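You operate a simulated robot arm through the tools that you are given. There is no shell and no other tool. Be economical: measure what you need, move in short steps, check, and stop when the job is done.

You run a simulated two-armed robot. Do the job below in one go: nothing can be reset, and whatever is moved stays where it is left.

JOB
Bring the full crate from the lift table into the crate bench's frame.
Fine: first stack the small crate from the frame on LOT 35; wind the table level, slide the crate over, wind it down again.
Where things are to end (x, y in the base frame): full crate within 45 mm of [610, 330].

It is judged by the outcome, as a careful person would: the job done as asked, and still so three seconds after it is handed in. It fails if anything else is knocked over, pushed out of place, dropped, spilled or broken.

ROBOT AND FRAMES
Two 7-joint arms with two-finger parallel grippers on one trunk, on a base that drives. Base frame: it is fixed to the floor where the robot stands at the start and does not move with it; the origin is under the middle of the robot, x ahead of it, y to its left, z up; the surface under the hand at the start is at about z = 780. Lengths are in mm, angles in degrees, forces in N, time in s.
The left shoulder is at the start at [50, 161, 1148], the right one opposite. With the tool pointing down near the work surface each hand reaches from about 100 to 680 mm from the robot's upright axis, wherever it stands, measured 20 degrees to its own side. Places, roughly: lift crank [400, 1200, 800]; lift table top [700, 800, 500]; small crate [-1500, -5000, 1000]. Payload 3.43 kg a hand.
The tool frame of a hand sits at the grasp point between the pads (the TCP): z along the fingers, y along the line on which they close. The tips reach 30 mm beyond it. The gripper opens to 94 mm. The fingers are 28 mm wide and 10 mm thick; the gripper's body (50 by 96 mm) begins 55 mm behind the TCP.
Orientation is told as [roll, pitch, yaw] about the base's x, y, z axes, in that order, counted from this pose: with the fingers straight down and closing along the base's y, the tool's x points along the base's -x, its y along +y and its z along -z.

CONTROLS
- The arms move only by the tool arm_command. It takes "left_motion", "right_motion" or both (then of equal length, played together; a hand with none holds still); each is a list of rows, each an object (a shift or turn left out is 0, a gripper value left out holds the last) with "xyz": the shift along the base's x, y, z in mm, a list of three; "turn": the turn, a rotation vector about the base's x, y, z in degrees, a list of three. In form: [{"xyz": [x, y, z], "turn": [rx, ry, rz]}, ...]. A call has 1 to 12 rows; each row is the pose to reach, as a shift and turn from the pose commanded when the call began. "left_gripper" and "right_gripper" are, for a hand that has rows, the finger opening in mm, from 0 to 94, set as the call begins (left out, the last holds). Rows are played at 5 a second. More than 50 mm and 8.6 degrees between two rows, or a gripper value outside its range, and nothing of the call is played. A pose out of reach is approached as far as the arm can. The call stops where the force on the tool passes 90 N (or 10 N more than at its start, if that is more) or the arm is blocked; 0.2 s more then pass. Each finger travels about 45 mm/s and halts on what it meets, pressing with about 44 N; the grip force reading is that of the motor and also rises with nothing between the fingers. The clock runs only during rows and for 0.2 s after the last one: add rows that repeat a pose to give the fingers time. It gives the time, the measured TCP pose, the force on the tool (base axes), the opening and the grip force at its end, in the units of the frame above (readings bear some noise), with the torque about the TCP (base axes, N m) and any sound that the robot's microphone picked up.
- Cameras (640 x 400 px; columns grow to the right, rows downward): "scene" is now at [130.6, -0.4, 1278]; the picture's right is [-0.00, -1.00, 0.00], its down [-0.50, 0.00, -0.87] and it looks along [0.87, -0.00, -0.50] (base axes); focal length 214 px, centre (320, 200). "left" rides on the left gripper at [76, -14, -102] in its tool frame; the picture's right is [0.18, 0.98, 0.00], its down [-0.75, 0.14, -0.64] and it looks along [-0.63, 0.12, 0.77] (tool axes); focal length 243 px, centre (320, 200). "right" rides on the right gripper at [76, 14, -102] in its tool frame; the picture's right is [-0.18, 0.98, 0.00], its down [-0.75, -0.14, -0.64] and it looks along [-0.63, -0.12, 0.77] (tool axes); focal length 243 px, centre (320, 200). There is no depth. A picture from a camera that has moved, and an enlarged one, comes with that camera's place and axes in the base frame and with its lens.
- get_image(camera): a new picture of that camera. It takes no simulated time.
- slide_trunk(by): slides the trunk up (or, below 0, down) by that many mm; the arms and the scene camera ride with it, the base frame stays. It gives what a move gives, with no picture.
- steer(legs): drives the robot by 1 to 6 legs, each [ahead, left, turn to the left] in mm, mm and degrees, along the robot's own axes; the way and the turn of a leg run together, so that a leg with both is an arc; at most 1500 mm and 180 degrees a leg. The arms and the cameras ride along, it lands a little off, and it stops where it bumps. It gives what a move gives.
- turn_head(pan, tilt): turns the head with the scene camera to pan (to the left, within 80 degrees either way) and tilt (down, from -29 to 69), counted from straight ahead of the robot. It gives what a move gives.
- inspect(camera, box): a new picture of the part [left, top, right, bottom] of that camera's present view, enlarged. It takes no simulated time.
- finish_job(): hands the job in; it is judged then, once.

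Go step by step. Nothing tells you exact positions but the pictures and the camera data: compare them with the known pose of the tool, close in by small moves and look again before you grip or let go. The budget is 120 turns and 100 pictures, counting those below and the enlarged ones. Unless the task says otherwise, let go and move clear before handing in, and close with one line.

The tools are called as a command line: name --argument value ..., lists and objects as JSON in quotes. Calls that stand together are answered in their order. arm_command: Moves the arms, as the interface text tells. Its arguments: {"type":"object","properties":{"left_motion":{"type":"array"},"left_gripper":{"type":"number"},"right_motion":{"type":"array"},"right_gripper":{"type":"number"}},"required":[]} The other tools are called the same way: slide_trunk (by) slides the trunk up or down; steer (legs) drives the base; turn_head (pan, tilt) turns the head that bears the scene camera; get_image (camera) takes a picture; inspect (camera, box) takes an enlarged picture of a part of a camera's view; finish_job () hands the job in.

At the start:

```text
clock: 0.0
left_tool_pos: [345.9, 264.8, 1189.2]
left_tool_rot: [0.0, -0.1, 0.0]
left_force: [-0.2, 0.7, 0.1]
left_moment: [0.0, -0.04, 0.03]
left_width: 94.0
left_gripper_force: 0.0
right_tool_pos: [405.9, -57.6, 1180.0]
right_tool_rot: [0.1, 0.0, 0.0]
right_force: [0.1, 0.6, -0.9]
right_moment: [-0.02, 0.0, 0.02]
right_width: 94.2
right_gripper_force: 0.0
trunk travel left (down, up): [-175.0, 92.0]
robot x, y, heading: [-0.2, 0.9, -0.0]
head pan, tilt: [-0.2, 30.1]
```

scene: 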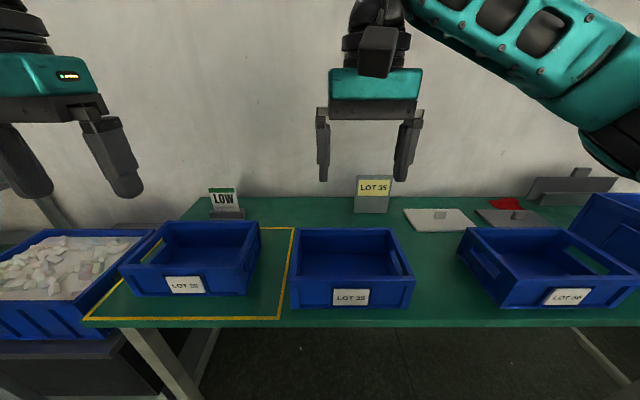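
right: 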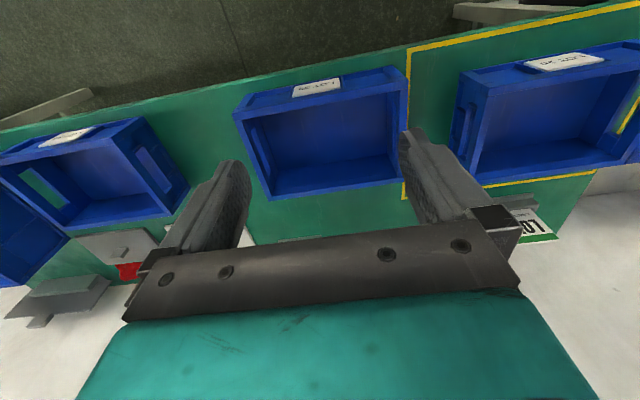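
left: 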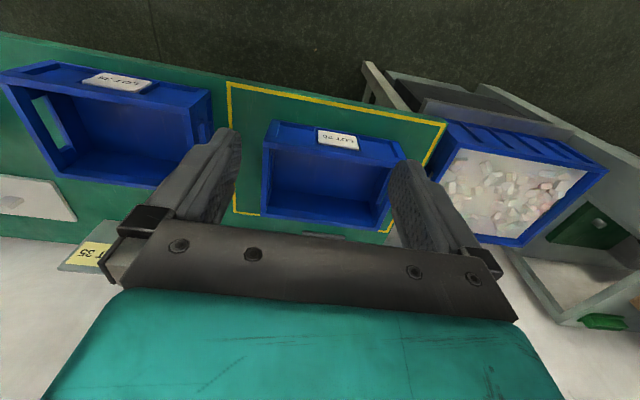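

I see a bench with three small crates (one in the yellow frame), a full crate to the left on the lift table, and some signs. I'll look closer at the labels and at the lift first.

inspect --camera "scene" --box '[80, 170, 400, 370]'

inspect --camera "scene" --box '[320, 170, 640, 370]'

turn_head --pan 60 --tilt 35

```text
2.00 times, centred on (240, 270) of scene
camera zoom: at [130.6, -0.4, 1278.0], right [0.0, -1.0, 0.0], down [-0.5, 0.0, -0.87], along [0.87, 0.0, -0.5], focal length 429 px, centre (480, 60)
```

zoom: 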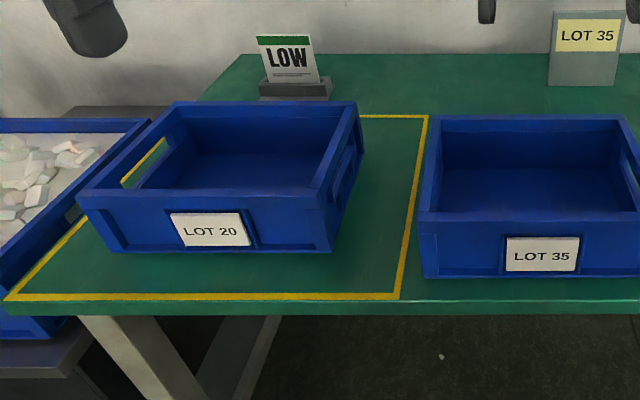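

```text
2.00 times, centred on (480, 270) of scene
camera zoom: at [130.6, -0.4, 1278.0], right [0.0, -1.0, 0.0], down [-0.5, 0.0, -0.87], along [0.87, 0.0, -0.5], focal length 429 px, centre (0, 60)
```

zoom: 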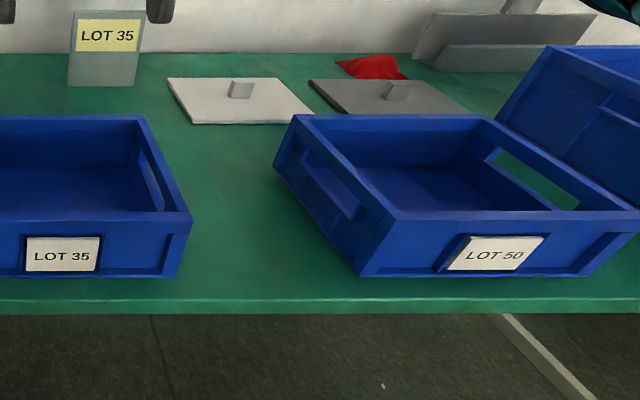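

```text
clock: 1.3
left_tool_pos: [345.6, 266.1, 1189.0]
left_tool_rot: [0.0, -0.1, 0.0]
left_force: [0.0, 0.1, 0.7]
left_moment: [0.03, 0.03, -0.03]
left_width: 94.0
left_gripper_force: 0.0
right_tool_pos: [406.0, -58.6, 1180.2]
right_tool_rot: [0.0, 0.0, 0.0]
right_force: [0.5, -0.2, -0.3]
right_moment: [0.0, 0.0, -0.03]
right_width: 93.7
right_gripper_force: 0.1
trunk travel left (down, up): [-175.0, 92.0]
robot x, y, heading: [0.0, 1.1, -0.2]
head pan, tilt: [60.0, 35.0]
```

get_image --camera "scene"

```text
94 pictures are left
camera scene: at [84.3, 76.1, 1270.4], right [0.87, -0.5, 0.0], down [-0.29, -0.5, -0.82], along [0.41, 0.71, -0.57], focal length 214 px, centre (320, 200)
```

scene: 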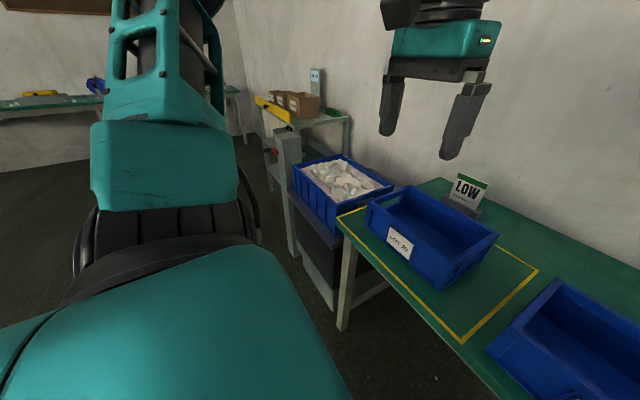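

inspect --camera "scene" --box '[230, 60, 400, 220]'

inspect --camera "scene" --box '[260, 140, 420, 340]'

```text
2.50 times, centred on (315, 140) of scene
camera zoom: at [84.3, 76.1, 1270.4], right [0.87, -0.5, 0.0], down [-0.29, -0.5, -0.82], along [0.41, 0.71, -0.57], focal length 536 px, centre (332, 350)
```

zoom: 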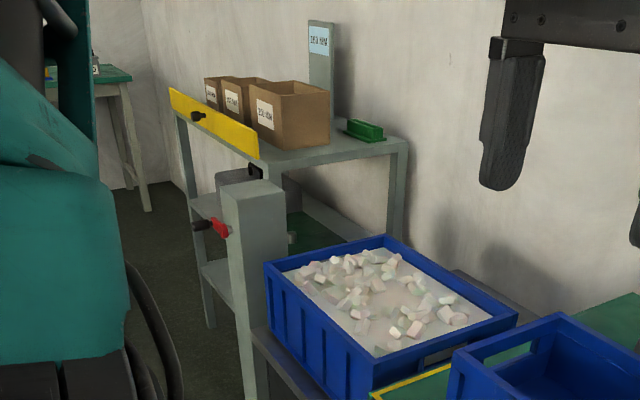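

```text
2.00 times, centred on (340, 240) of scene
camera zoom: at [84.3, 76.1, 1270.4], right [0.87, -0.5, 0.0], down [-0.29, -0.5, -0.82], along [0.41, 0.71, -0.57], focal length 429 px, centre (280, 120)
```

zoom: 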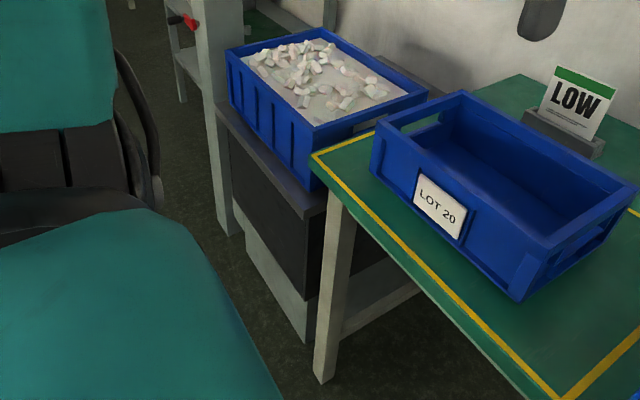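

LOT 20 is in the frame, centred near (590, 340), about 290 wide and 200 deep with its rim near z 880. The LOT 35 crate is near (550, -77), and the crank post stands left of the full crate. I'll shift left along the bench so both hands reach the pick and the place, then look again.

steer --legs '[[0, 150, 0]]'

turn_head --pan 0 --tilt 45

get_image --camera "scene"

get_image --camera "left"

get_image --camera "right"

```text
clock: 3.3
left_tool_pos: [345.5, 414.6, 1189.9]
left_tool_rot: [0.0, 0.0, 0.2]
left_force: [-1.1, 0.6, -0.5]
left_moment: [-0.01, 0.03, -0.02]
left_width: 94.1
left_gripper_force: 0.0
right_tool_pos: [406.9, 92.1, 1181.2]
right_tool_rot: [0.0, 0.0, 0.1]
right_force: [-0.4, -0.5, 0.1]
right_moment: [-0.02, -0.02, -0.04]
right_width: 94.1
right_gripper_force: 0.1
trunk travel left (down, up): [-175.0, 92.0]
robot x, y, heading: [0.6, 149.1, 0.1]
head pan, tilt: [60.0, 35.0]
```

```text
clock: 4.6
left_tool_pos: [345.0, 413.5, 1188.4]
left_tool_rot: [0.1, 0.0, 0.1]
left_force: [0.4, -1.3, -0.5]
left_moment: [-0.01, 0.0, 0.0]
left_width: 94.1
left_gripper_force: 0.1
right_tool_pos: [405.3, 90.7, 1180.9]
right_tool_rot: [0.1, 0.1, 0.0]
right_force: [-0.4, -0.7, -0.2]
right_moment: [-0.01, -0.05, 0.0]
right_width: 94.3
right_gripper_force: 0.1
trunk travel left (down, up): [-175.0, 92.0]
robot x, y, heading: [-3.9, 145.9, 0.0]
head pan, tilt: [0.0, 45.0]
```

```text
91 pictures are left
camera scene: at [121.5, 149.2, 1255.6], right [0.0, -1.0, 0.0], down [-0.71, 0.0, -0.71], along [0.71, 0.0, -0.71], focal length 214 px, centre (320, 200)
```

scene: 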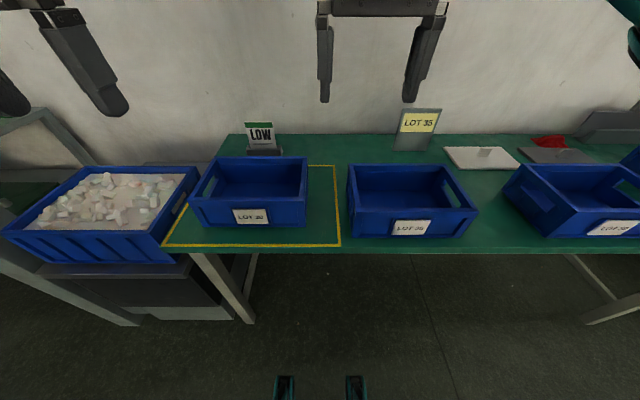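

```text
90 pictures are left
camera left: at [268.9, 400.2, 1292.0], right [-0.18, 0.98, 0.0], down [0.75, 0.14, 0.64], along [0.63, 0.12, -0.77], focal length 243 px, centre (320, 200)
```

left: 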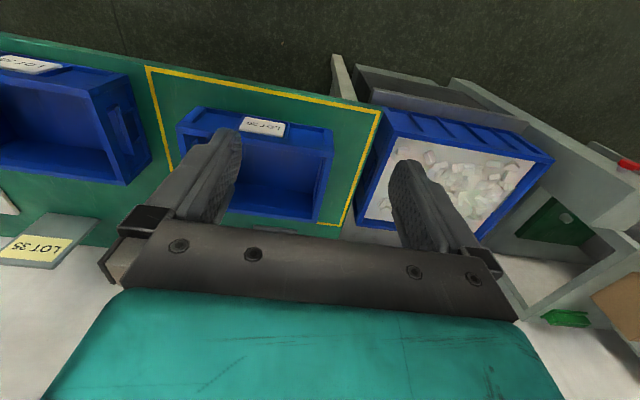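

```text
89 pictures are left
camera right: at [331.0, 104.8, 1284.2], right [0.18, 0.98, 0.0], down [0.75, -0.14, 0.64], along [0.63, -0.12, -0.77], focal length 243 px, centre (320, 200)
```

right: 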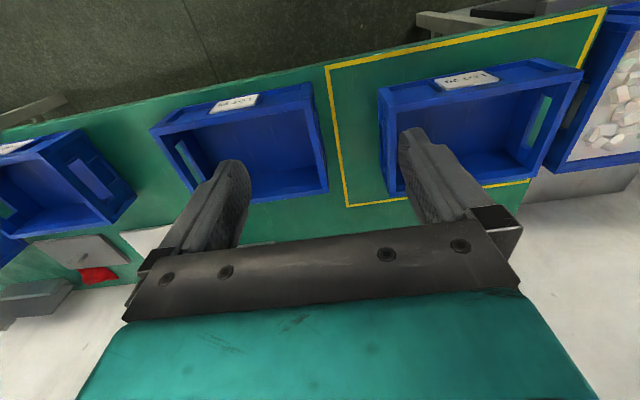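

inspect --camera "scene" --box '[160, 130, 340, 260]'

inspect --camera "scene" --box '[320, 130, 500, 260]'

```text
3.08 times, centred on (250, 195) of scene
camera zoom: at [121.5, 149.2, 1255.6], right [0.0, -1.0, 0.0], down [-0.71, 0.0, -0.71], along [0.71, 0.0, -0.71], focal length 660 px, centre (535, 215)
```

zoom: 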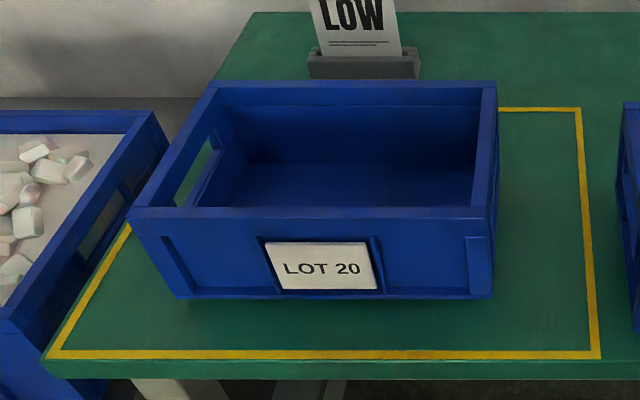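

```text
3.08 times, centred on (410, 195) of scene
camera zoom: at [121.5, 149.2, 1255.6], right [0.0, -1.0, 0.0], down [-0.71, 0.0, -0.71], along [0.71, 0.0, -0.71], focal length 660 px, centre (43, 215)
```

zoom: 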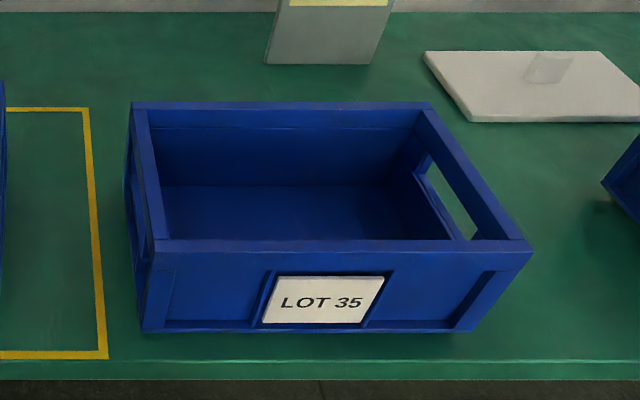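

I'll bring both hands above the side walls of LOT 20, at z 1000, to measure the rim from close.

arm_command --left_motion '[{"xyz": [35, 10, -26]}, {"xyz": [70, 20, -52]}, {"xyz": [105, 30, -80]}, {"xyz": [140, 40, -107]}, {"xyz": [175, 50, -135]}, {"xyz": [210, 60, -162]}, {"xyz": [243, 65, -190]}, {"xyz": [243, 65, -190]}]' --right_motion '[{"xyz": [26, 14, -26]}, {"xyz": [52, 28, -52]}, {"xyz": [78, 42, -78]}, {"xyz": [104, 56, -104]}, {"xyz": [130, 70, -130]}, {"xyz": [156, 85, -156]}, {"xyz": [183, 101, -181]}, {"xyz": [183, 101, -181]}]'

get_image --camera "left"

get_image --camera "right"

get_image --camera "scene"

```text
clock: 6.4
left_tool_pos: [582.4, 480.2, 998.8]
left_tool_rot: [0.1, -0.2, 0.0]
left_force: [0.4, 0.1, -0.8]
left_moment: [0.0, 0.0, 0.0]
left_width: 93.9
left_gripper_force: 0.0
left hand out of reach, approached as far as the arm can: row 7, 8
right_tool_pos: [583.2, 188.3, 1001.1]
right_tool_rot: [0.0, 0.0, 0.0]
right_force: [0.3, 0.3, 0.8]
right_moment: [0.01, -0.01, 0.02]
right_width: 94.3
right_gripper_force: 0.0
right hand out of reach, approached as far as the arm can: row 7, 8
trunk travel left (down, up): [-175.0, 92.0]
robot x, y, heading: [-0.8, 147.2, 0.1]
head pan, tilt: [0.0, 45.0]
```

```text
86 pictures are left
camera left: at [505.5, 466.1, 1102.6], right [-0.18, 0.98, 0.0], down [0.75, 0.14, 0.64], along [0.63, 0.12, -0.76], focal length 243 px, centre (320, 200)
```

left: 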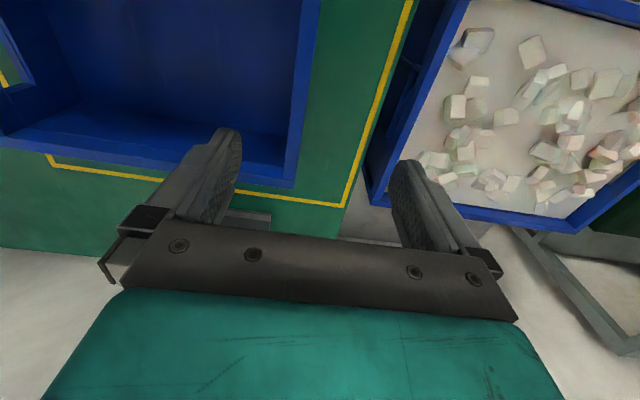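

```text
85 pictures are left
camera right: at [508.4, 203.3, 1103.7], right [0.18, 0.98, 0.0], down [0.75, -0.14, 0.64], along [0.63, -0.12, -0.77], focal length 243 px, centre (320, 200)
```

right: 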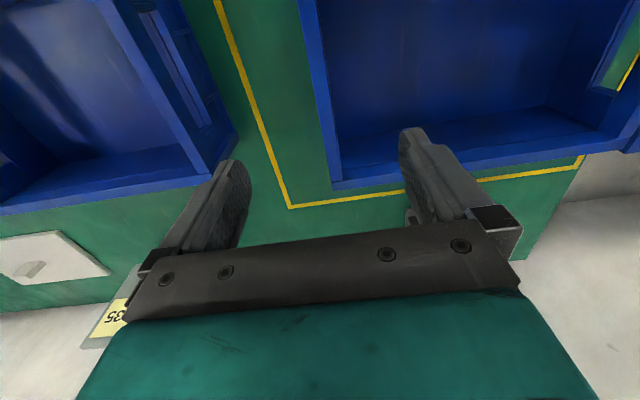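

```text
84 pictures are left
camera scene: at [121.4, 149.0, 1255.6], right [0.0, -1.0, 0.0], down [-0.71, 0.0, -0.71], along [0.71, 0.0, -0.71], focal length 214 px, centre (320, 200)
```

scene: 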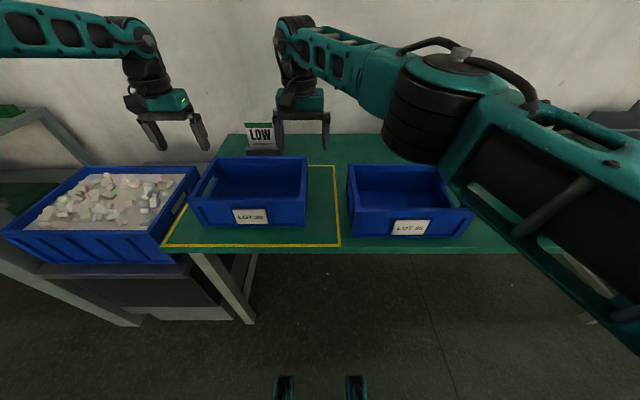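

LOT 20's walls come out at y ≈ 195 and 459, with the rim at z ≈ 892. The arms are at the edge of their reach, so I'll drive 100 mm closer and line the hands up again.

steer --legs '[[100, 0, 0]]'

arm_command --left_motion '[{"xyz": [-37, -7, -15]}, {"xyz": [-74, -14, -30]}, {"xyz": [-110, -21, -45]}, {"xyz": [-110, -21, -45]}]' --right_motion '[{"xyz": [-37, 2, -15]}, {"xyz": [-74, 4, -30]}, {"xyz": [-110, 6, -45]}, {"xyz": [-110, 6, -45]}]'

get_image --camera "left"

get_image --camera "right"

get_image --camera "scene"

```text
clock: 7.5
left_tool_pos: [682.0, 482.0, 999.8]
left_tool_rot: [0.1, -0.2, 0.1]
left_force: [0.6, 0.0, -1.0]
left_moment: [0.01, 0.03, -0.07]
left_width: 94.0
left_gripper_force: 0.0
right_tool_pos: [683.3, 190.2, 1000.7]
right_tool_rot: [0.1, 0.0, 0.1]
right_force: [-0.2, 0.0, -0.4]
right_moment: [0.01, 0.03, 0.0]
right_width: 94.0
right_gripper_force: 0.1
trunk travel left (down, up): [-175.0, 92.0]
robot x, y, heading: [102.1, 146.1, -0.0]
head pan, tilt: [0.0, 45.0]
```

```text
clock: 8.5
left_tool_pos: [572.3, 460.3, 953.3]
left_tool_rot: [0.0, -0.3, 0.2]
left_force: [-0.2, -0.7, -0.5]
left_moment: [0.0, 0.01, -0.02]
left_width: 94.0
left_gripper_force: 0.1
right_tool_pos: [571.8, 196.9, 956.4]
right_tool_rot: [0.0, -0.1, 0.0]
right_force: [-0.2, -0.1, -0.2]
right_moment: [0.0, -0.02, -0.03]
right_width: 94.1
right_gripper_force: 0.0
trunk travel left (down, up): [-175.0, 92.0]
robot x, y, heading: [100.1, 149.5, 0.1]
head pan, tilt: [0.0, 45.0]
```

```text
83 pictures are left
camera left: at [494.5, 446.5, 1057.0], right [-0.19, 0.98, 0.0], down [0.75, 0.14, 0.64], along [0.63, 0.12, -0.76], focal length 243 px, centre (320, 200)
```

left: 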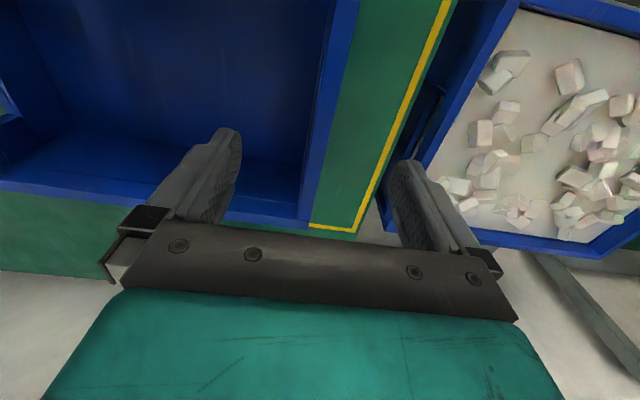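

```text
82 pictures are left
camera right: at [496.7, 210.4, 1058.9], right [0.18, 0.98, 0.0], down [0.75, -0.14, 0.64], along [0.63, -0.12, -0.77], focal length 243 px, centre (320, 200)
```

right: 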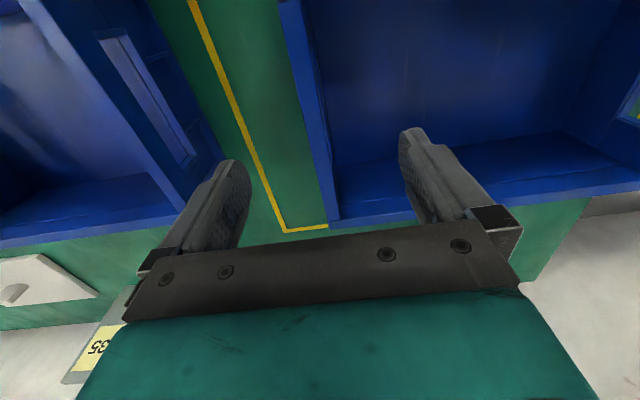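

```text
81 pictures are left
camera scene: at [220.6, 149.4, 1255.5], right [0.0, -1.0, 0.0], down [-0.71, 0.0, -0.71], along [0.71, 0.0, -0.71], focal length 214 px, centre (320, 200)
```

scene: 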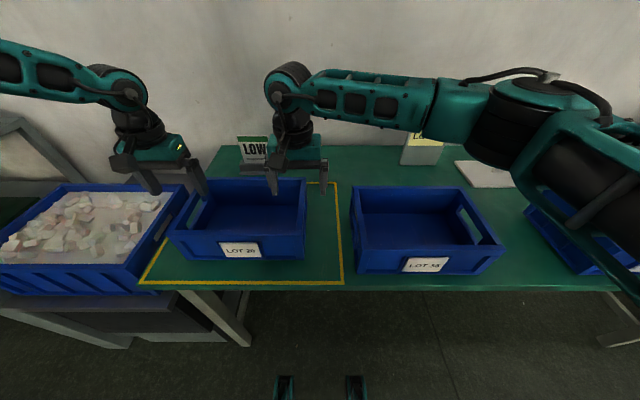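

The walls sit between the fingers on both hands. I'll descend so the TCPs are about 10 mm below the rim, then close.

arm_command --left_motion '[{"xyz": [0, 2, -24]}, {"xyz": [0, 3, -48]}, {"xyz": [0, 4, -71]}, {"xyz": [0, 4, -71]}]' --right_motion '[{"xyz": [0, 1, -24]}, {"xyz": [0, 1, -48]}, {"xyz": [0, 1, -73]}, {"xyz": [0, 1, -73]}]'

get_image --camera "left"

get_image --camera "right"

get_image --camera "scene"

```text
clock: 9.5
left_tool_pos: [570.7, 465.2, 883.7]
left_tool_rot: [0.0, -0.3, 0.1]
left_force: [0.2, 0.5, 0.0]
left_moment: [0.0, 0.03, 0.0]
left_width: 94.2
left_gripper_force: 0.2
right_tool_pos: [571.0, 197.5, 881.4]
right_tool_rot: [0.0, 0.0, 0.2]
right_force: [-0.2, -0.2, -1.1]
right_moment: [-0.01, -0.01, -0.03]
right_width: 93.7
right_gripper_force: 0.1
trunk travel left (down, up): [-175.0, 92.0]
robot x, y, heading: [99.1, 150.8, -0.1]
head pan, tilt: [0.0, 45.0]
```

```text
80 pictures are left
camera left: at [493.9, 450.2, 986.0], right [-0.19, 0.98, 0.0], down [0.75, 0.14, 0.64], along [0.63, 0.12, -0.76], focal length 243 px, centre (320, 200)
```

left: 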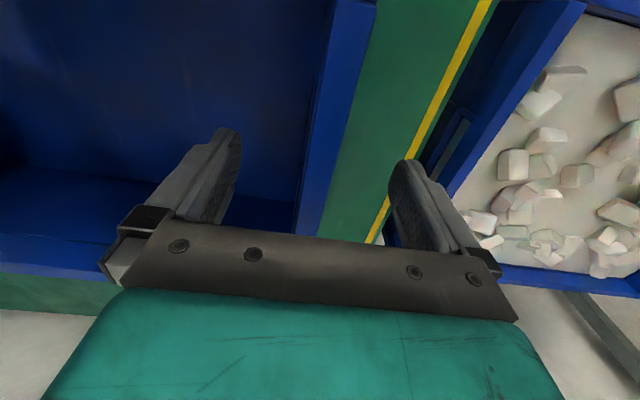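

```text
79 pictures are left
camera right: at [496.8, 211.4, 985.8], right [0.18, 0.98, 0.0], down [0.75, -0.14, 0.64], along [0.63, -0.12, -0.77], focal length 243 px, centre (320, 200)
```

right: 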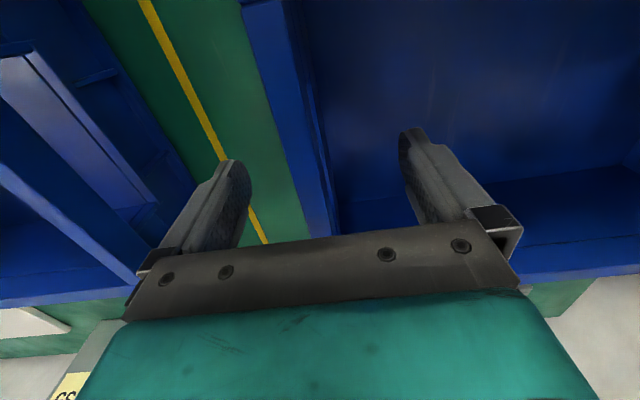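

```text
78 pictures are left
camera scene: at [220.4, 149.4, 1255.6], right [0.0, -1.0, 0.0], down [-0.71, 0.0, -0.71], along [0.71, 0.0, -0.71], focal length 214 px, centre (320, 200)
```

scene: 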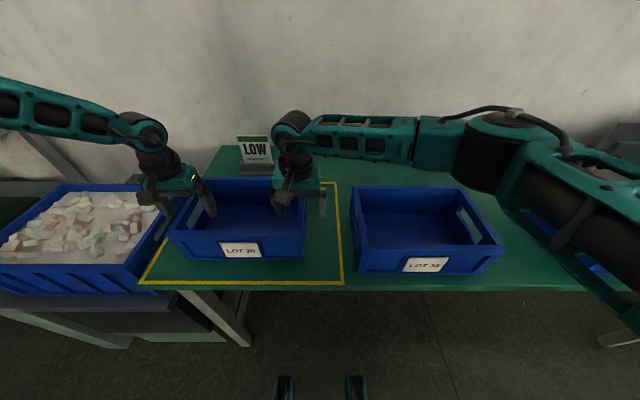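

arm_command --left_motion '[{"xyz": [0, -3, -3]}, {"xyz": [0, -3, -3]}, {"xyz": [0, -3, -3]}, {"xyz": [0, -3, -3]}, {"xyz": [0, -3, -3]}, {"xyz": [0, -3, -3]}, {"xyz": [0, -3, -3]}, {"xyz": [0, -3, -3]}]' --right_motion '[{"xyz": [0, -3, -3]}, {"xyz": [0, -3, -3]}, {"xyz": [0, -3, -3]}, {"xyz": [0, -3, -3]}, {"xyz": [0, -3, -3]}, {"xyz": [0, -3, -3]}, {"xyz": [0, -3, -3]}, {"xyz": [0, -3, -3]}]' --left_gripper 0 --right_gripper 0

get_image --camera "left"

get_image --camera "right"

```text
clock: 11.3
left_tool_pos: [570.7, 461.5, 880.9]
left_tool_rot: [0.0, -0.2, 0.2]
left_force: [-0.1, 1.0, -1.6]
left_moment: [0.02, -0.12, -0.13]
left_width: 17.2
left_gripper_force: 44.9
right_tool_pos: [572.2, 194.7, 878.5]
right_tool_rot: [0.0, 0.0, 0.1]
right_force: [1.0, -2.4, 0.0]
right_moment: [0.03, 0.11, -0.06]
right_width: 17.2
right_gripper_force: 44.5
trunk travel left (down, up): [-175.0, 92.0]
robot x, y, heading: [97.2, 147.7, 0.2]
head pan, tilt: [0.0, 45.0]
```

```text
77 pictures are left
camera left: at [493.9, 447.0, 983.2], right [-0.19, 0.98, 0.0], down [0.75, 0.14, 0.64], along [0.63, 0.12, -0.76], focal length 243 px, centre (320, 200)
```

left: 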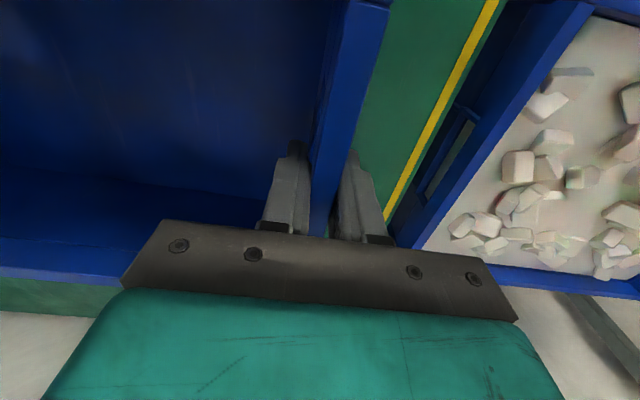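

```text
76 pictures are left
camera right: at [497.1, 208.3, 983.0], right [0.18, 0.98, 0.0], down [0.75, -0.14, 0.64], along [0.63, -0.12, -0.77], focal length 243 px, centre (320, 200)
```

right: 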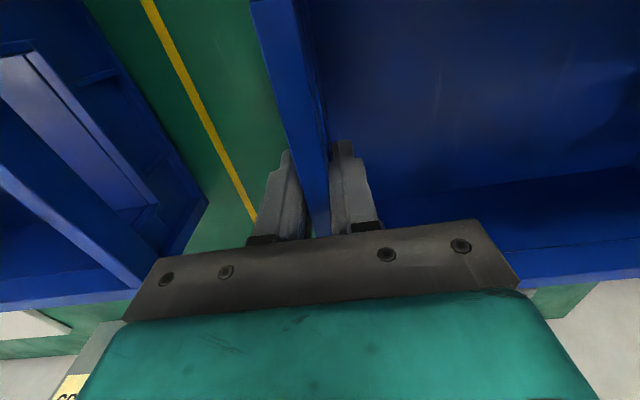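

Both walls are gripped with a 17 mm opening. Next I'll lift straight up by 150 mm, so the base clears the LOT 35 rim.

arm_command --left_motion '[{"xyz": [0, 0, 15]}, {"xyz": [0, 0, 40]}, {"xyz": [0, 0, 70]}, {"xyz": [0, 0, 100]}, {"xyz": [0, 0, 130]}, {"xyz": [0, 0, 155]}, {"xyz": [0, 0, 155]}]' --right_motion '[{"xyz": [0, 0, 15]}, {"xyz": [0, 0, 40]}, {"xyz": [0, 0, 70]}, {"xyz": [0, 0, 100]}, {"xyz": [0, 0, 130]}, {"xyz": [0, 0, 155]}, {"xyz": [0, 0, 155]}]'

get_image --camera "scene"

```text
clock: 12.9
left_tool_pos: [571.5, 460.9, 1033.9]
left_tool_rot: [0.1, 0.0, 0.2]
left_force: [-1.5, 11.1, -0.7]
left_moment: [-0.28, 0.04, -0.23]
left_width: 17.0
left_gripper_force: 44.1
right_tool_pos: [572.3, 194.3, 1034.5]
right_tool_rot: [0.0, 0.0, 0.0]
right_force: [1.7, -10.8, -2.1]
right_moment: [-0.01, -0.02, -0.15]
right_width: 16.9
right_gripper_force: 43.6
trunk travel left (down, up): [-175.0, 92.0]
robot x, y, heading: [97.5, 152.0, 0.4]
head pan, tilt: [0.0, 45.0]
```

```text
75 pictures are left
camera scene: at [220.8, 149.6, 1255.5], right [0.0, -1.0, 0.0], down [-0.71, 0.0, -0.71], along [0.71, 0.0, -0.71], focal length 214 px, centre (320, 200)
```

scene: 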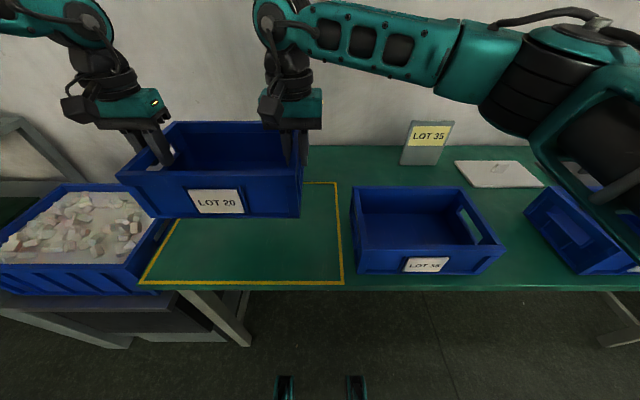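

The crate is held level. Next I'll carry it right to above LOT 35, a shift of about -31 in x and -397 in y.

arm_command --left_motion '[{"xyz": [-3, -36, 0]}, {"xyz": [-6, -72, 0]}, {"xyz": [-9, -108, 0]}, {"xyz": [-12, -144, 0]}, {"xyz": [-15, -180, 0]}, {"xyz": [-18, -216, 0]}, {"xyz": [-21, -252, 0]}, {"xyz": [-24, -288, 0]}, {"xyz": [-27, -324, 0]}, {"xyz": [-29, -360, 0]}, {"xyz": [-31, -390, 0]}, {"xyz": [-31, -397, 0]}]' --right_motion '[{"xyz": [-3, -36, 0]}, {"xyz": [-6, -72, 0]}, {"xyz": [-9, -108, 0]}, {"xyz": [-12, -144, 0]}, {"xyz": [-15, -180, 0]}, {"xyz": [-18, -216, 0]}, {"xyz": [-21, -252, 0]}, {"xyz": [-24, -288, 0]}, {"xyz": [-27, -324, 0]}, {"xyz": [-29, -360, 0]}, {"xyz": [-31, -390, 0]}, {"xyz": [-31, -397, 0]}]'

turn_head --pan -15 --tilt 45

get_image --camera "scene"

```text
clock: 14.4
left_tool_pos: [533.6, 252.3, 1040.9]
left_tool_rot: [-2.6, -0.8, -0.7]
left_force: [5.1, -12.0, -2.2]
left_moment: [0.9, 0.39, 1.01]
left_width: 19.1
left_gripper_force: 44.0
left hand out of reach, approached as far as the arm can: row 6, 7
right_tool_pos: [549.0, -14.3, 1036.0]
right_tool_rot: [2.3, -0.4, 2.9]
right_force: [-4.8, 12.7, -0.5]
right_moment: [-0.84, -0.38, 0.0]
right_width: 17.0
right_gripper_force: 44.4
trunk travel left (down, up): [-175.0, 92.0]
robot x, y, heading: [99.9, 149.2, 0.2]
head pan, tilt: [0.0, 45.0]
stopped in row 7 (left hand): the force on the tool passed its limit at 95 N (the readings are from after the stop); the commanded pose is now the measured one
```

```text
clock: 15.2
left_tool_pos: [532.6, 251.2, 1041.6]
left_tool_rot: [-2.4, -0.7, -0.9]
left_force: [7.6, -24.5, -2.7]
left_moment: [1.11, 0.32, 1.15]
left_width: 19.0
left_gripper_force: 43.7
right_tool_pos: [547.7, -14.3, 1035.6]
right_tool_rot: [2.3, -0.5, 2.8]
right_force: [-7.6, 24.2, 0.4]
right_moment: [-0.83, -0.26, 0.38]
right_width: 17.3
right_gripper_force: 43.7
trunk travel left (down, up): [-175.0, 92.0]
robot x, y, heading: [97.1, 153.1, 0.3]
head pan, tilt: [-15.0, 45.0]
```

```text
74 pictures are left
camera scene: at [218.0, 128.5, 1255.5], right [-0.26, -0.97, 0.0], down [-0.68, 0.18, -0.71], along [0.68, -0.18, -0.71], focal length 214 px, centre (320, 200)
```

scene: 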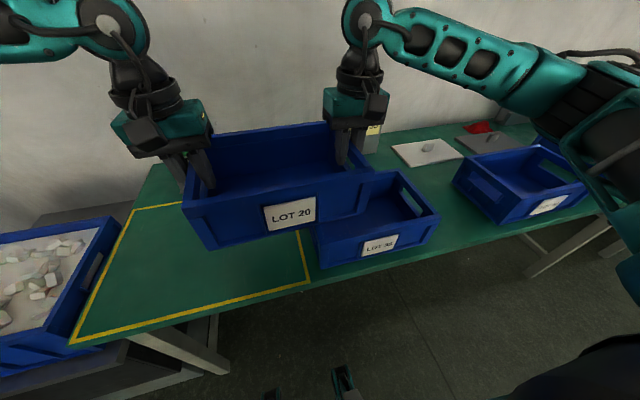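

The left arm reached a joint limit near y = 250 and the grip was slightly strained. I'll back up about 20 mm to level and straighten the crate, then drive the base to the right instead.

arm_command --left_motion '[{"xyz": [5, 8, -3], "turn": [1.2, 0.3, 0.4]}, {"xyz": [11, 19, -7], "turn": [2.4, 0.7, 0.9]}, {"xyz": [11, 19, -7], "turn": [2.4, 0.7, 0.9]}]' --right_motion '[{"xyz": [-2, 8, 0], "turn": [-1.2, 0.2, -1.4]}, {"xyz": [-4, 18, -1], "turn": [-2.3, 0.5, -2.8]}, {"xyz": [-4, 18, -1], "turn": [-2.3, 0.5, -2.8]}]'

get_image --camera "left"

get_image --camera "right"

```text
clock: 16.0
left_tool_pos: [542.7, 272.4, 1035.6]
left_tool_rot: [-0.4, -0.2, -0.1]
left_force: [1.6, -32.8, -0.5]
left_moment: [0.23, -0.07, 0.27]
left_width: 17.2
left_gripper_force: 43.7
left hand out of reach, approached as far as the arm can: row 1
right_tool_pos: [545.0, 3.8, 1034.6]
right_tool_rot: [0.2, 0.0, -0.2]
right_force: [-3.1, 31.8, -2.2]
right_moment: [-0.52, 0.06, 0.33]
right_width: 16.9
right_gripper_force: 44.2
trunk travel left (down, up): [-175.0, 92.0]
robot x, y, heading: [102.2, 148.0, 0.3]
head pan, tilt: [-15.0, 45.0]
```

```text
73 pictures are left
camera left: at [465.7, 258.3, 1137.7], right [-0.18, 0.98, -0.01], down [0.75, 0.14, 0.64], along [0.63, 0.11, -0.77], focal length 243 px, centre (320, 200)
```

left: 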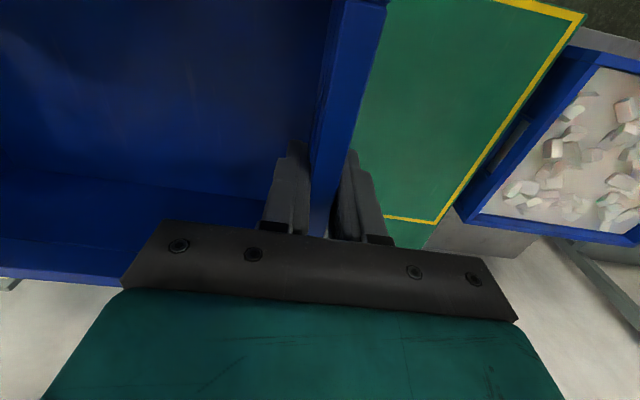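

```text
72 pictures are left
camera right: at [470.5, 18.2, 1138.4], right [0.19, 0.98, 0.0], down [0.75, -0.15, 0.64], along [0.63, -0.12, -0.77], focal length 243 px, centre (320, 200)
```

right: 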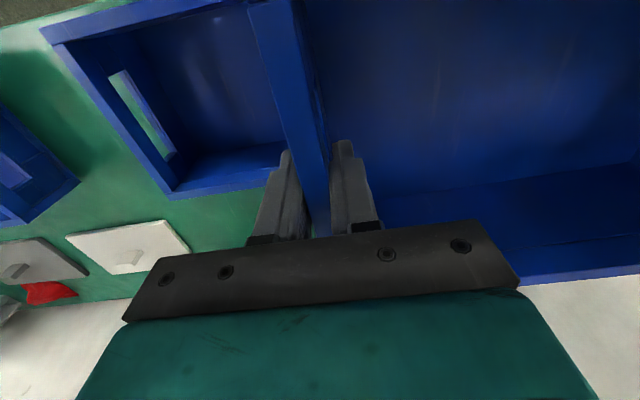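

The crate is square again. I'll ease the slight stretch between the hands, then drive right 200 mm.

arm_command --left_motion '[{"xyz": [0, -1, 0]}, {"xyz": [0, -1, 0]}]' --right_motion '[{"xyz": [0, 1, 0]}, {"xyz": [0, 1, 0]}]'

steer --legs '[[0, -205, 0]]'

turn_head --pan 0 --tilt 50

get_image --camera "scene"

get_image --camera "left"

get_image --camera "right"

```text
clock: 16.6
left_tool_pos: [543.7, 272.9, 1034.7]
left_tool_rot: [-0.4, -0.2, 0.0]
left_force: [2.2, -29.7, 0.3]
left_moment: [0.16, -0.27, 0.11]
left_width: 17.1
left_gripper_force: 44.0
left hand out of reach, approached as far as the arm can: row 1, 2
right_tool_pos: [543.6, 4.8, 1035.5]
right_tool_rot: [0.1, -0.1, -0.1]
right_force: [-2.1, 29.0, -3.2]
right_moment: [-0.47, 0.34, 0.31]
right_width: 17.1
right_gripper_force: 43.4
trunk travel left (down, up): [-175.0, 92.0]
robot x, y, heading: [102.0, 151.4, 0.2]
head pan, tilt: [-15.0, 45.0]
```

```text
clock: 19.0
left_tool_pos: [543.7, 67.9, 1035.1]
left_tool_rot: [-0.4, -0.2, 0.1]
left_force: [2.5, -29.6, 0.0]
left_moment: [0.16, -0.03, 0.23]
left_width: 17.1
left_gripper_force: 43.9
right_tool_pos: [544.8, -198.5, 1035.9]
right_tool_rot: [0.0, -0.1, -0.1]
right_force: [-2.3, 28.9, -2.2]
right_moment: [-0.47, 0.01, 0.33]
right_width: 17.2
right_gripper_force: 44.1
trunk travel left (down, up): [-175.0, 92.0]
robot x, y, heading: [97.3, -53.3, 0.1]
head pan, tilt: [-15.0, 45.0]
```

```text
clock: 19.8
left_tool_pos: [544.3, 68.9, 1034.9]
left_tool_rot: [-0.4, -0.2, 0.1]
left_force: [0.5, -1.5, -0.7]
left_moment: [0.01, 0.26, 0.19]
left_width: 17.3
left_gripper_force: 43.9
right_tool_pos: [545.6, -198.2, 1035.2]
right_tool_rot: [0.1, 0.0, 0.1]
right_force: [-2.5, 1.6, -3.5]
right_moment: [-0.27, -0.23, 0.26]
right_width: 17.1
right_gripper_force: 44.4
trunk travel left (down, up): [-175.0, 92.0]
robot x, y, heading: [97.9, -54.7, 0.1]
head pan, tilt: [0.0, 50.0]
```

```text
71 pictures are left
camera scene: at [216.8, -54.1, 1248.6], right [0.0, -1.0, 0.0], down [-0.77, 0.0, -0.64], along [0.64, 0.0, -0.77], focal length 214 px, centre (320, 200)
```

scene: 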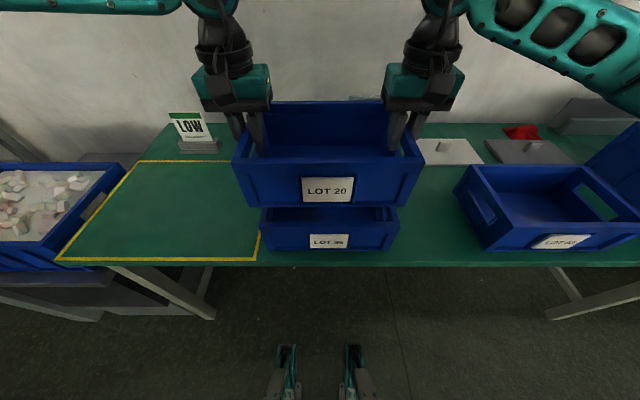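

```text
70 pictures are left
camera left: at [466.5, 55.1, 1137.4], right [-0.19, 0.98, -0.01], down [0.75, 0.15, 0.64], along [0.63, 0.11, -0.77], focal length 243 px, centre (320, 200)
```

left: 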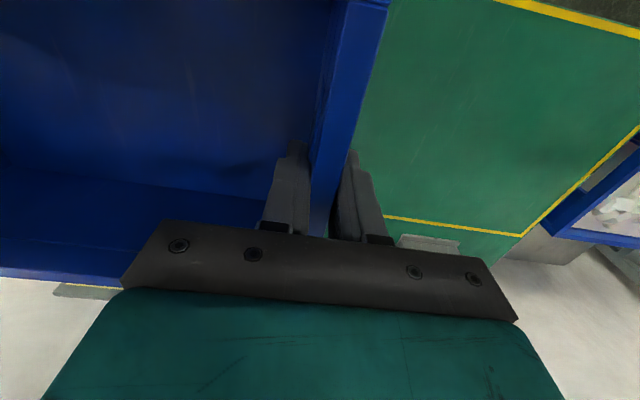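

```text
69 pictures are left
camera right: at [470.6, -184.4, 1138.5], right [0.18, 0.98, 0.0], down [0.75, -0.14, 0.64], along [0.63, -0.12, -0.77], focal length 243 px, centre (320, 200)
```

right: 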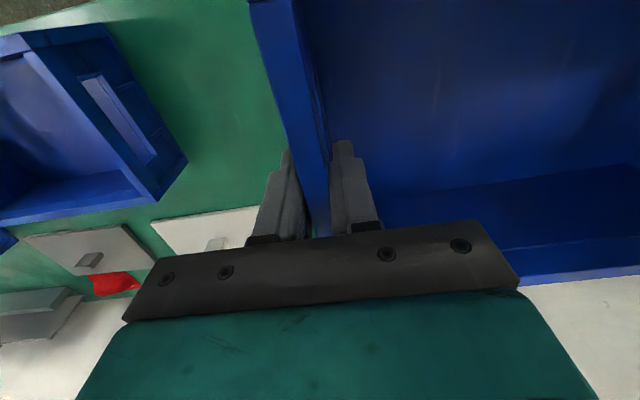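

The crate hangs above LOT 35. I'll measure how the two crates line up.

inspect --camera "scene" --box '[220, 150, 440, 270]'

```text
2.91 times, centred on (330, 210) of scene
camera zoom: at [216.8, -54.1, 1248.6], right [0.0, -1.0, 0.0], down [-0.77, 0.0, -0.64], along [0.64, 0.0, -0.77], focal length 624 px, centre (291, 171)
```

zoom: 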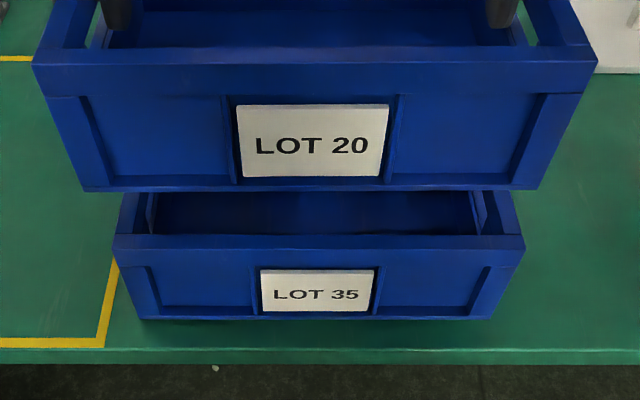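

The crates share the same yaw, and LOT 20 sits about 12 mm too far in x and 8 mm too far in +y. I'll correct that and lower 35 mm, to about 15 mm above the rim, then look again.

arm_command --left_motion '[{"xyz": [-6, -4, 0]}, {"xyz": [-12, -8, 0]}, {"xyz": [-12, -8, -18]}, {"xyz": [-12, -8, -35]}, {"xyz": [-12, -8, -35]}]' --right_motion '[{"xyz": [-6, -4, 0]}, {"xyz": [-12, -8, 0]}, {"xyz": [-12, -8, -18]}, {"xyz": [-12, -8, -35]}, {"xyz": [-12, -8, -35]}]'

inspect --camera "scene" --box '[220, 150, 440, 270]'

```text
clock: 21.0
left_tool_pos: [529.6, 62.5, 1001.4]
left_tool_rot: [-0.9, -0.4, -0.2]
left_force: [5.2, -31.9, -1.1]
left_moment: [0.61, 0.44, 0.71]
left_width: 17.0
left_gripper_force: 43.9
left hand out of reach, approached as far as the arm can: row 4, 5
right_tool_pos: [533.2, -204.6, 1001.3]
right_tool_rot: [0.5, -0.2, 0.3]
right_force: [-4.9, 32.1, -2.1]
right_moment: [-0.6, -0.47, 0.49]
right_width: 17.1
right_gripper_force: 43.6
trunk travel left (down, up): [-175.0, 92.0]
robot x, y, heading: [98.8, -55.7, 0.4]
head pan, tilt: [0.0, 50.0]
```

```text
2.91 times, centred on (330, 210) of scene
camera zoom: at [216.7, -54.1, 1248.6], right [0.0, -1.0, 0.0], down [-0.77, 0.0, -0.64], along [0.64, 0.0, -0.77], focal length 624 px, centre (291, 171)
```

zoom: 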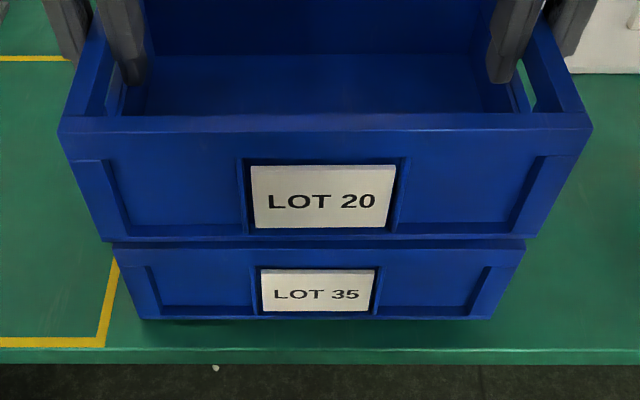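

The stack looks nearly aligned, but the left arm is at its limit. I'll raise it a little, drive 80 mm further right, then bring the crate back left with the arms for a freer posture.

arm_command --left_motion '[{"xyz": [2, 2, 18], "turn": [0.4, 0.2, 0.1]}, {"xyz": [3, 5, 34], "turn": [0.9, 0.4, 0.2]}, {"xyz": [3, 5, 34], "turn": [0.9, 0.4, 0.2]}]' --right_motion '[{"xyz": [0, 2, 18], "turn": [-0.2, 0, -0.1]}, {"xyz": [0, 5, 34], "turn": [-0.5, 0.2, -0.3]}, {"xyz": [0, 5, 34], "turn": [-0.5, 0.2, -0.3]}]'

steer --legs '[[0, -85, 0]]'

arm_command --left_motion '[{"xyz": [0, 20, 0]}, {"xyz": [0, 40, 0]}, {"xyz": [0, 60, 0]}, {"xyz": [0, 80, 0]}, {"xyz": [0, 80, 0]}]' --right_motion '[{"xyz": [0, 20, 0]}, {"xyz": [0, 40, 0]}, {"xyz": [0, 60, 0]}, {"xyz": [0, 80, 0]}, {"xyz": [0, 80, 0]}]'

inspect --camera "scene" --box '[180, 150, 400, 270]'

```text
clock: 21.8
left_tool_pos: [531.5, 68.1, 1035.3]
left_tool_rot: [0.1, 0.0, 0.1]
left_force: [-0.7, -33.4, -2.0]
left_moment: [0.18, -0.87, -0.17]
left_width: 17.0
left_gripper_force: 44.5
right_tool_pos: [532.6, -198.0, 1033.9]
right_tool_rot: [0.1, 0.1, -0.2]
right_force: [0.7, 34.0, -2.4]
right_moment: [-0.28, 0.86, 0.11]
right_width: 16.9
right_gripper_force: 44.1
trunk travel left (down, up): [-175.0, 92.0]
robot x, y, heading: [100.0, -51.3, 0.2]
head pan, tilt: [0.0, 50.0]
```

```text
clock: 23.2
left_tool_pos: [531.6, -15.2, 1035.2]
left_tool_rot: [0.1, 0.0, 0.3]
left_force: [0.5, -34.1, -1.8]
left_moment: [0.14, -0.21, -0.15]
left_width: 17.0
left_gripper_force: 44.3
right_tool_pos: [532.9, -282.7, 1034.7]
right_tool_rot: [0.0, 0.0, -0.1]
right_force: [-0.1, 34.7, -1.4]
right_moment: [-0.25, 0.21, 0.14]
right_width: 17.1
right_gripper_force: 44.0
trunk travel left (down, up): [-175.0, 92.0]
robot x, y, heading: [100.6, -135.9, 0.4]
head pan, tilt: [0.0, 50.0]
```

```text
clock: 24.4
left_tool_pos: [532.3, 64.8, 1035.2]
left_tool_rot: [0.1, 0.0, 0.2]
left_force: [-0.6, -5.0, -1.7]
left_moment: [-0.11, 0.13, -0.18]
left_width: 17.0
left_gripper_force: 44.2
right_tool_pos: [533.7, -201.5, 1034.8]
right_tool_rot: [0.1, 0.0, -0.1]
right_force: [1.6, 4.7, -2.4]
right_moment: [-0.24, -0.14, 0.07]
right_width: 17.1
right_gripper_force: 44.1
trunk travel left (down, up): [-175.0, 92.0]
robot x, y, heading: [101.9, -137.8, -0.1]
head pan, tilt: [0.0, 50.0]
```

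```text
2.91 times, centred on (290, 210) of scene
camera zoom: at [217.0, -138.1, 1248.6], right [0.0, -1.0, 0.0], down [-0.77, 0.0, -0.64], along [0.64, 0.0, -0.77], focal length 624 px, centre (407, 171)
```

zoom: 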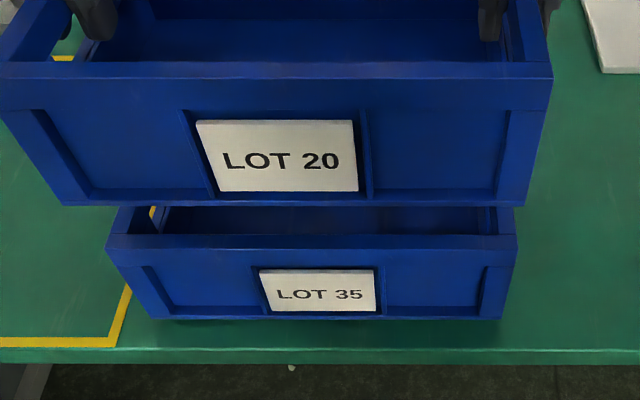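

arm_command --left_motion '[{"xyz": [0, -5, 0]}, {"xyz": [0, -5, -20]}, {"xyz": [0, -5, -40]}, {"xyz": [0, -5, -40]}]' --right_motion '[{"xyz": [-1, -5, 0]}, {"xyz": [-1, -5, -20]}, {"xyz": [-1, -5, -40]}, {"xyz": [-1, -5, -40]}]'

inspect --camera "scene" --box '[190, 190, 390, 270]'

get_image --camera "left"

```text
clock: 25.4
left_tool_pos: [533.0, 60.3, 995.7]
left_tool_rot: [0.1, -0.1, 0.1]
left_force: [-2.3, -4.1, -0.7]
left_moment: [-0.02, -0.11, -0.35]
left_width: 16.8
left_gripper_force: 44.2
right_tool_pos: [531.8, -206.8, 994.8]
right_tool_rot: [0.2, -0.1, -0.1]
right_force: [1.7, 5.4, -1.2]
right_moment: [-0.05, 0.13, -0.09]
right_width: 17.2
right_gripper_force: 43.7
trunk travel left (down, up): [-175.0, 92.0]
robot x, y, heading: [100.7, -138.0, 0.1]
head pan, tilt: [0.0, 50.0]
```

```text
3.20 times, centred on (290, 230) of scene
camera zoom: at [216.9, -137.8, 1248.6], right [0.0, -1.0, 0.0], down [-0.77, 0.0, -0.64], along [0.64, 0.0, -0.77], focal length 686 px, centre (416, 104)
```

zoom: 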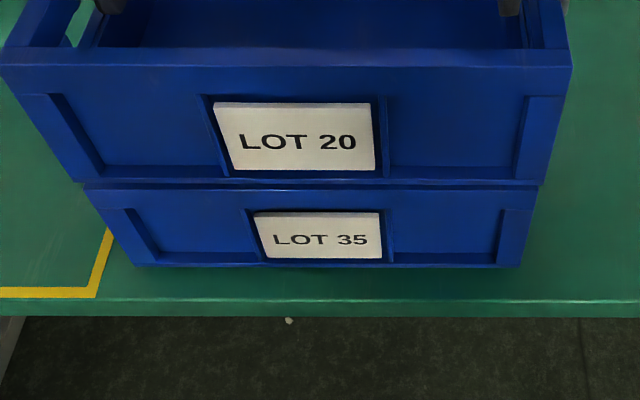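

```text
64 pictures are left
camera left: at [456.0, 45.7, 1098.1], right [-0.19, 0.98, 0.0], down [0.75, 0.14, 0.64], along [0.63, 0.12, -0.77], focal length 243 px, centre (320, 200)
```

left: 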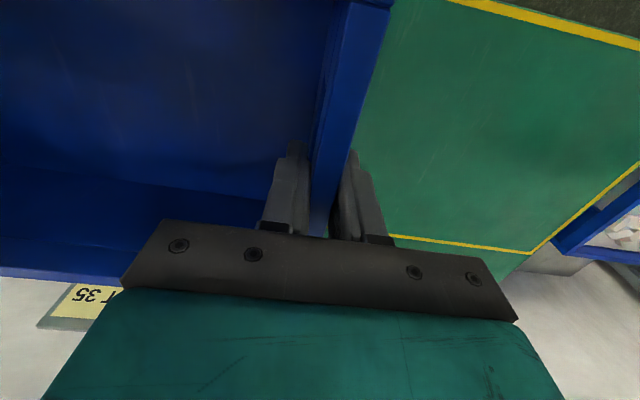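

It's aligned within about 2 mm and roughly 10 mm above the rim. I'll lower gently.

arm_command --left_motion '[{"xyz": [0, 0, -4]}, {"xyz": [0, 0, -8]}, {"xyz": [0, 0, -10]}, {"xyz": [0, 0, -10]}]' --right_motion '[{"xyz": [1, 0, -3]}, {"xyz": [1, 0, -7]}, {"xyz": [1, 0, -9]}, {"xyz": [1, 0, -9]}]'

inspect --camera "scene" --box '[190, 190, 390, 270]'

```text
clock: 26.4
left_tool_pos: [532.3, 61.5, 985.6]
left_tool_rot: [0.1, 0.0, 0.2]
left_force: [0.9, -4.7, 0.3]
left_moment: [-0.1, 0.21, -0.12]
left_width: 17.2
left_gripper_force: 44.3
right_tool_pos: [534.2, -206.6, 985.7]
right_tool_rot: [0.1, 0.0, -0.1]
right_force: [-0.9, 4.5, -2.4]
right_moment: [-0.21, -0.23, 0.18]
right_width: 17.2
right_gripper_force: 43.7
trunk travel left (down, up): [-175.0, 92.0]
robot x, y, heading: [101.2, -134.8, 0.1]
head pan, tilt: [0.0, 50.0]
```

```text
3.20 times, centred on (290, 230) of scene
camera zoom: at [217.0, -137.8, 1248.6], right [0.0, -1.0, 0.0], down [-0.77, 0.0, -0.64], along [0.64, 0.0, -0.77], focal length 686 px, centre (416, 104)
```

zoom: 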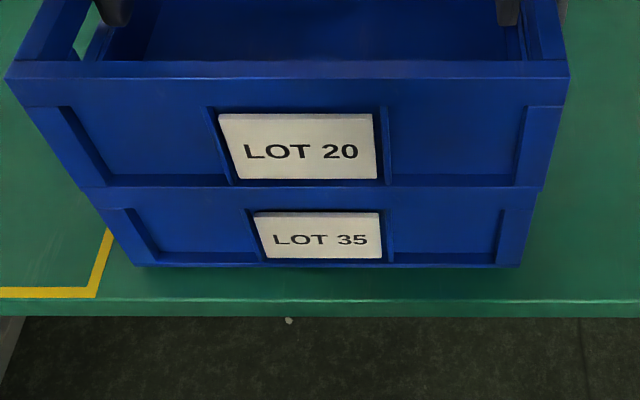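

arm_command --left_motion '[{"xyz": [0, 0, -2]}, {"xyz": [0, 0, -4]}, {"xyz": [0, 0, -4]}]' --right_motion '[{"xyz": [0, 0, -2]}, {"xyz": [0, 0, -4]}, {"xyz": [0, 0, -4]}]'

```text
clock: 27.2
left_tool_pos: [533.3, 59.4, 983.4]
left_tool_rot: [0.1, -0.2, 0.2]
left_force: [0.7, -2.5, 18.3]
left_moment: [0.0, 0.95, -0.24]
left_width: 17.1
left_gripper_force: 44.0
right_tool_pos: [533.7, -207.2, 982.4]
right_tool_rot: [0.2, -0.2, -0.1]
right_force: [3.9, 5.2, 5.4]
right_moment: [-0.14, 0.38, 0.07]
right_width: 17.2
right_gripper_force: 44.4
trunk travel left (down, up): [-175.0, 92.0]
robot x, y, heading: [100.5, -137.3, 0.1]
head pan, tilt: [0.0, 50.0]
```

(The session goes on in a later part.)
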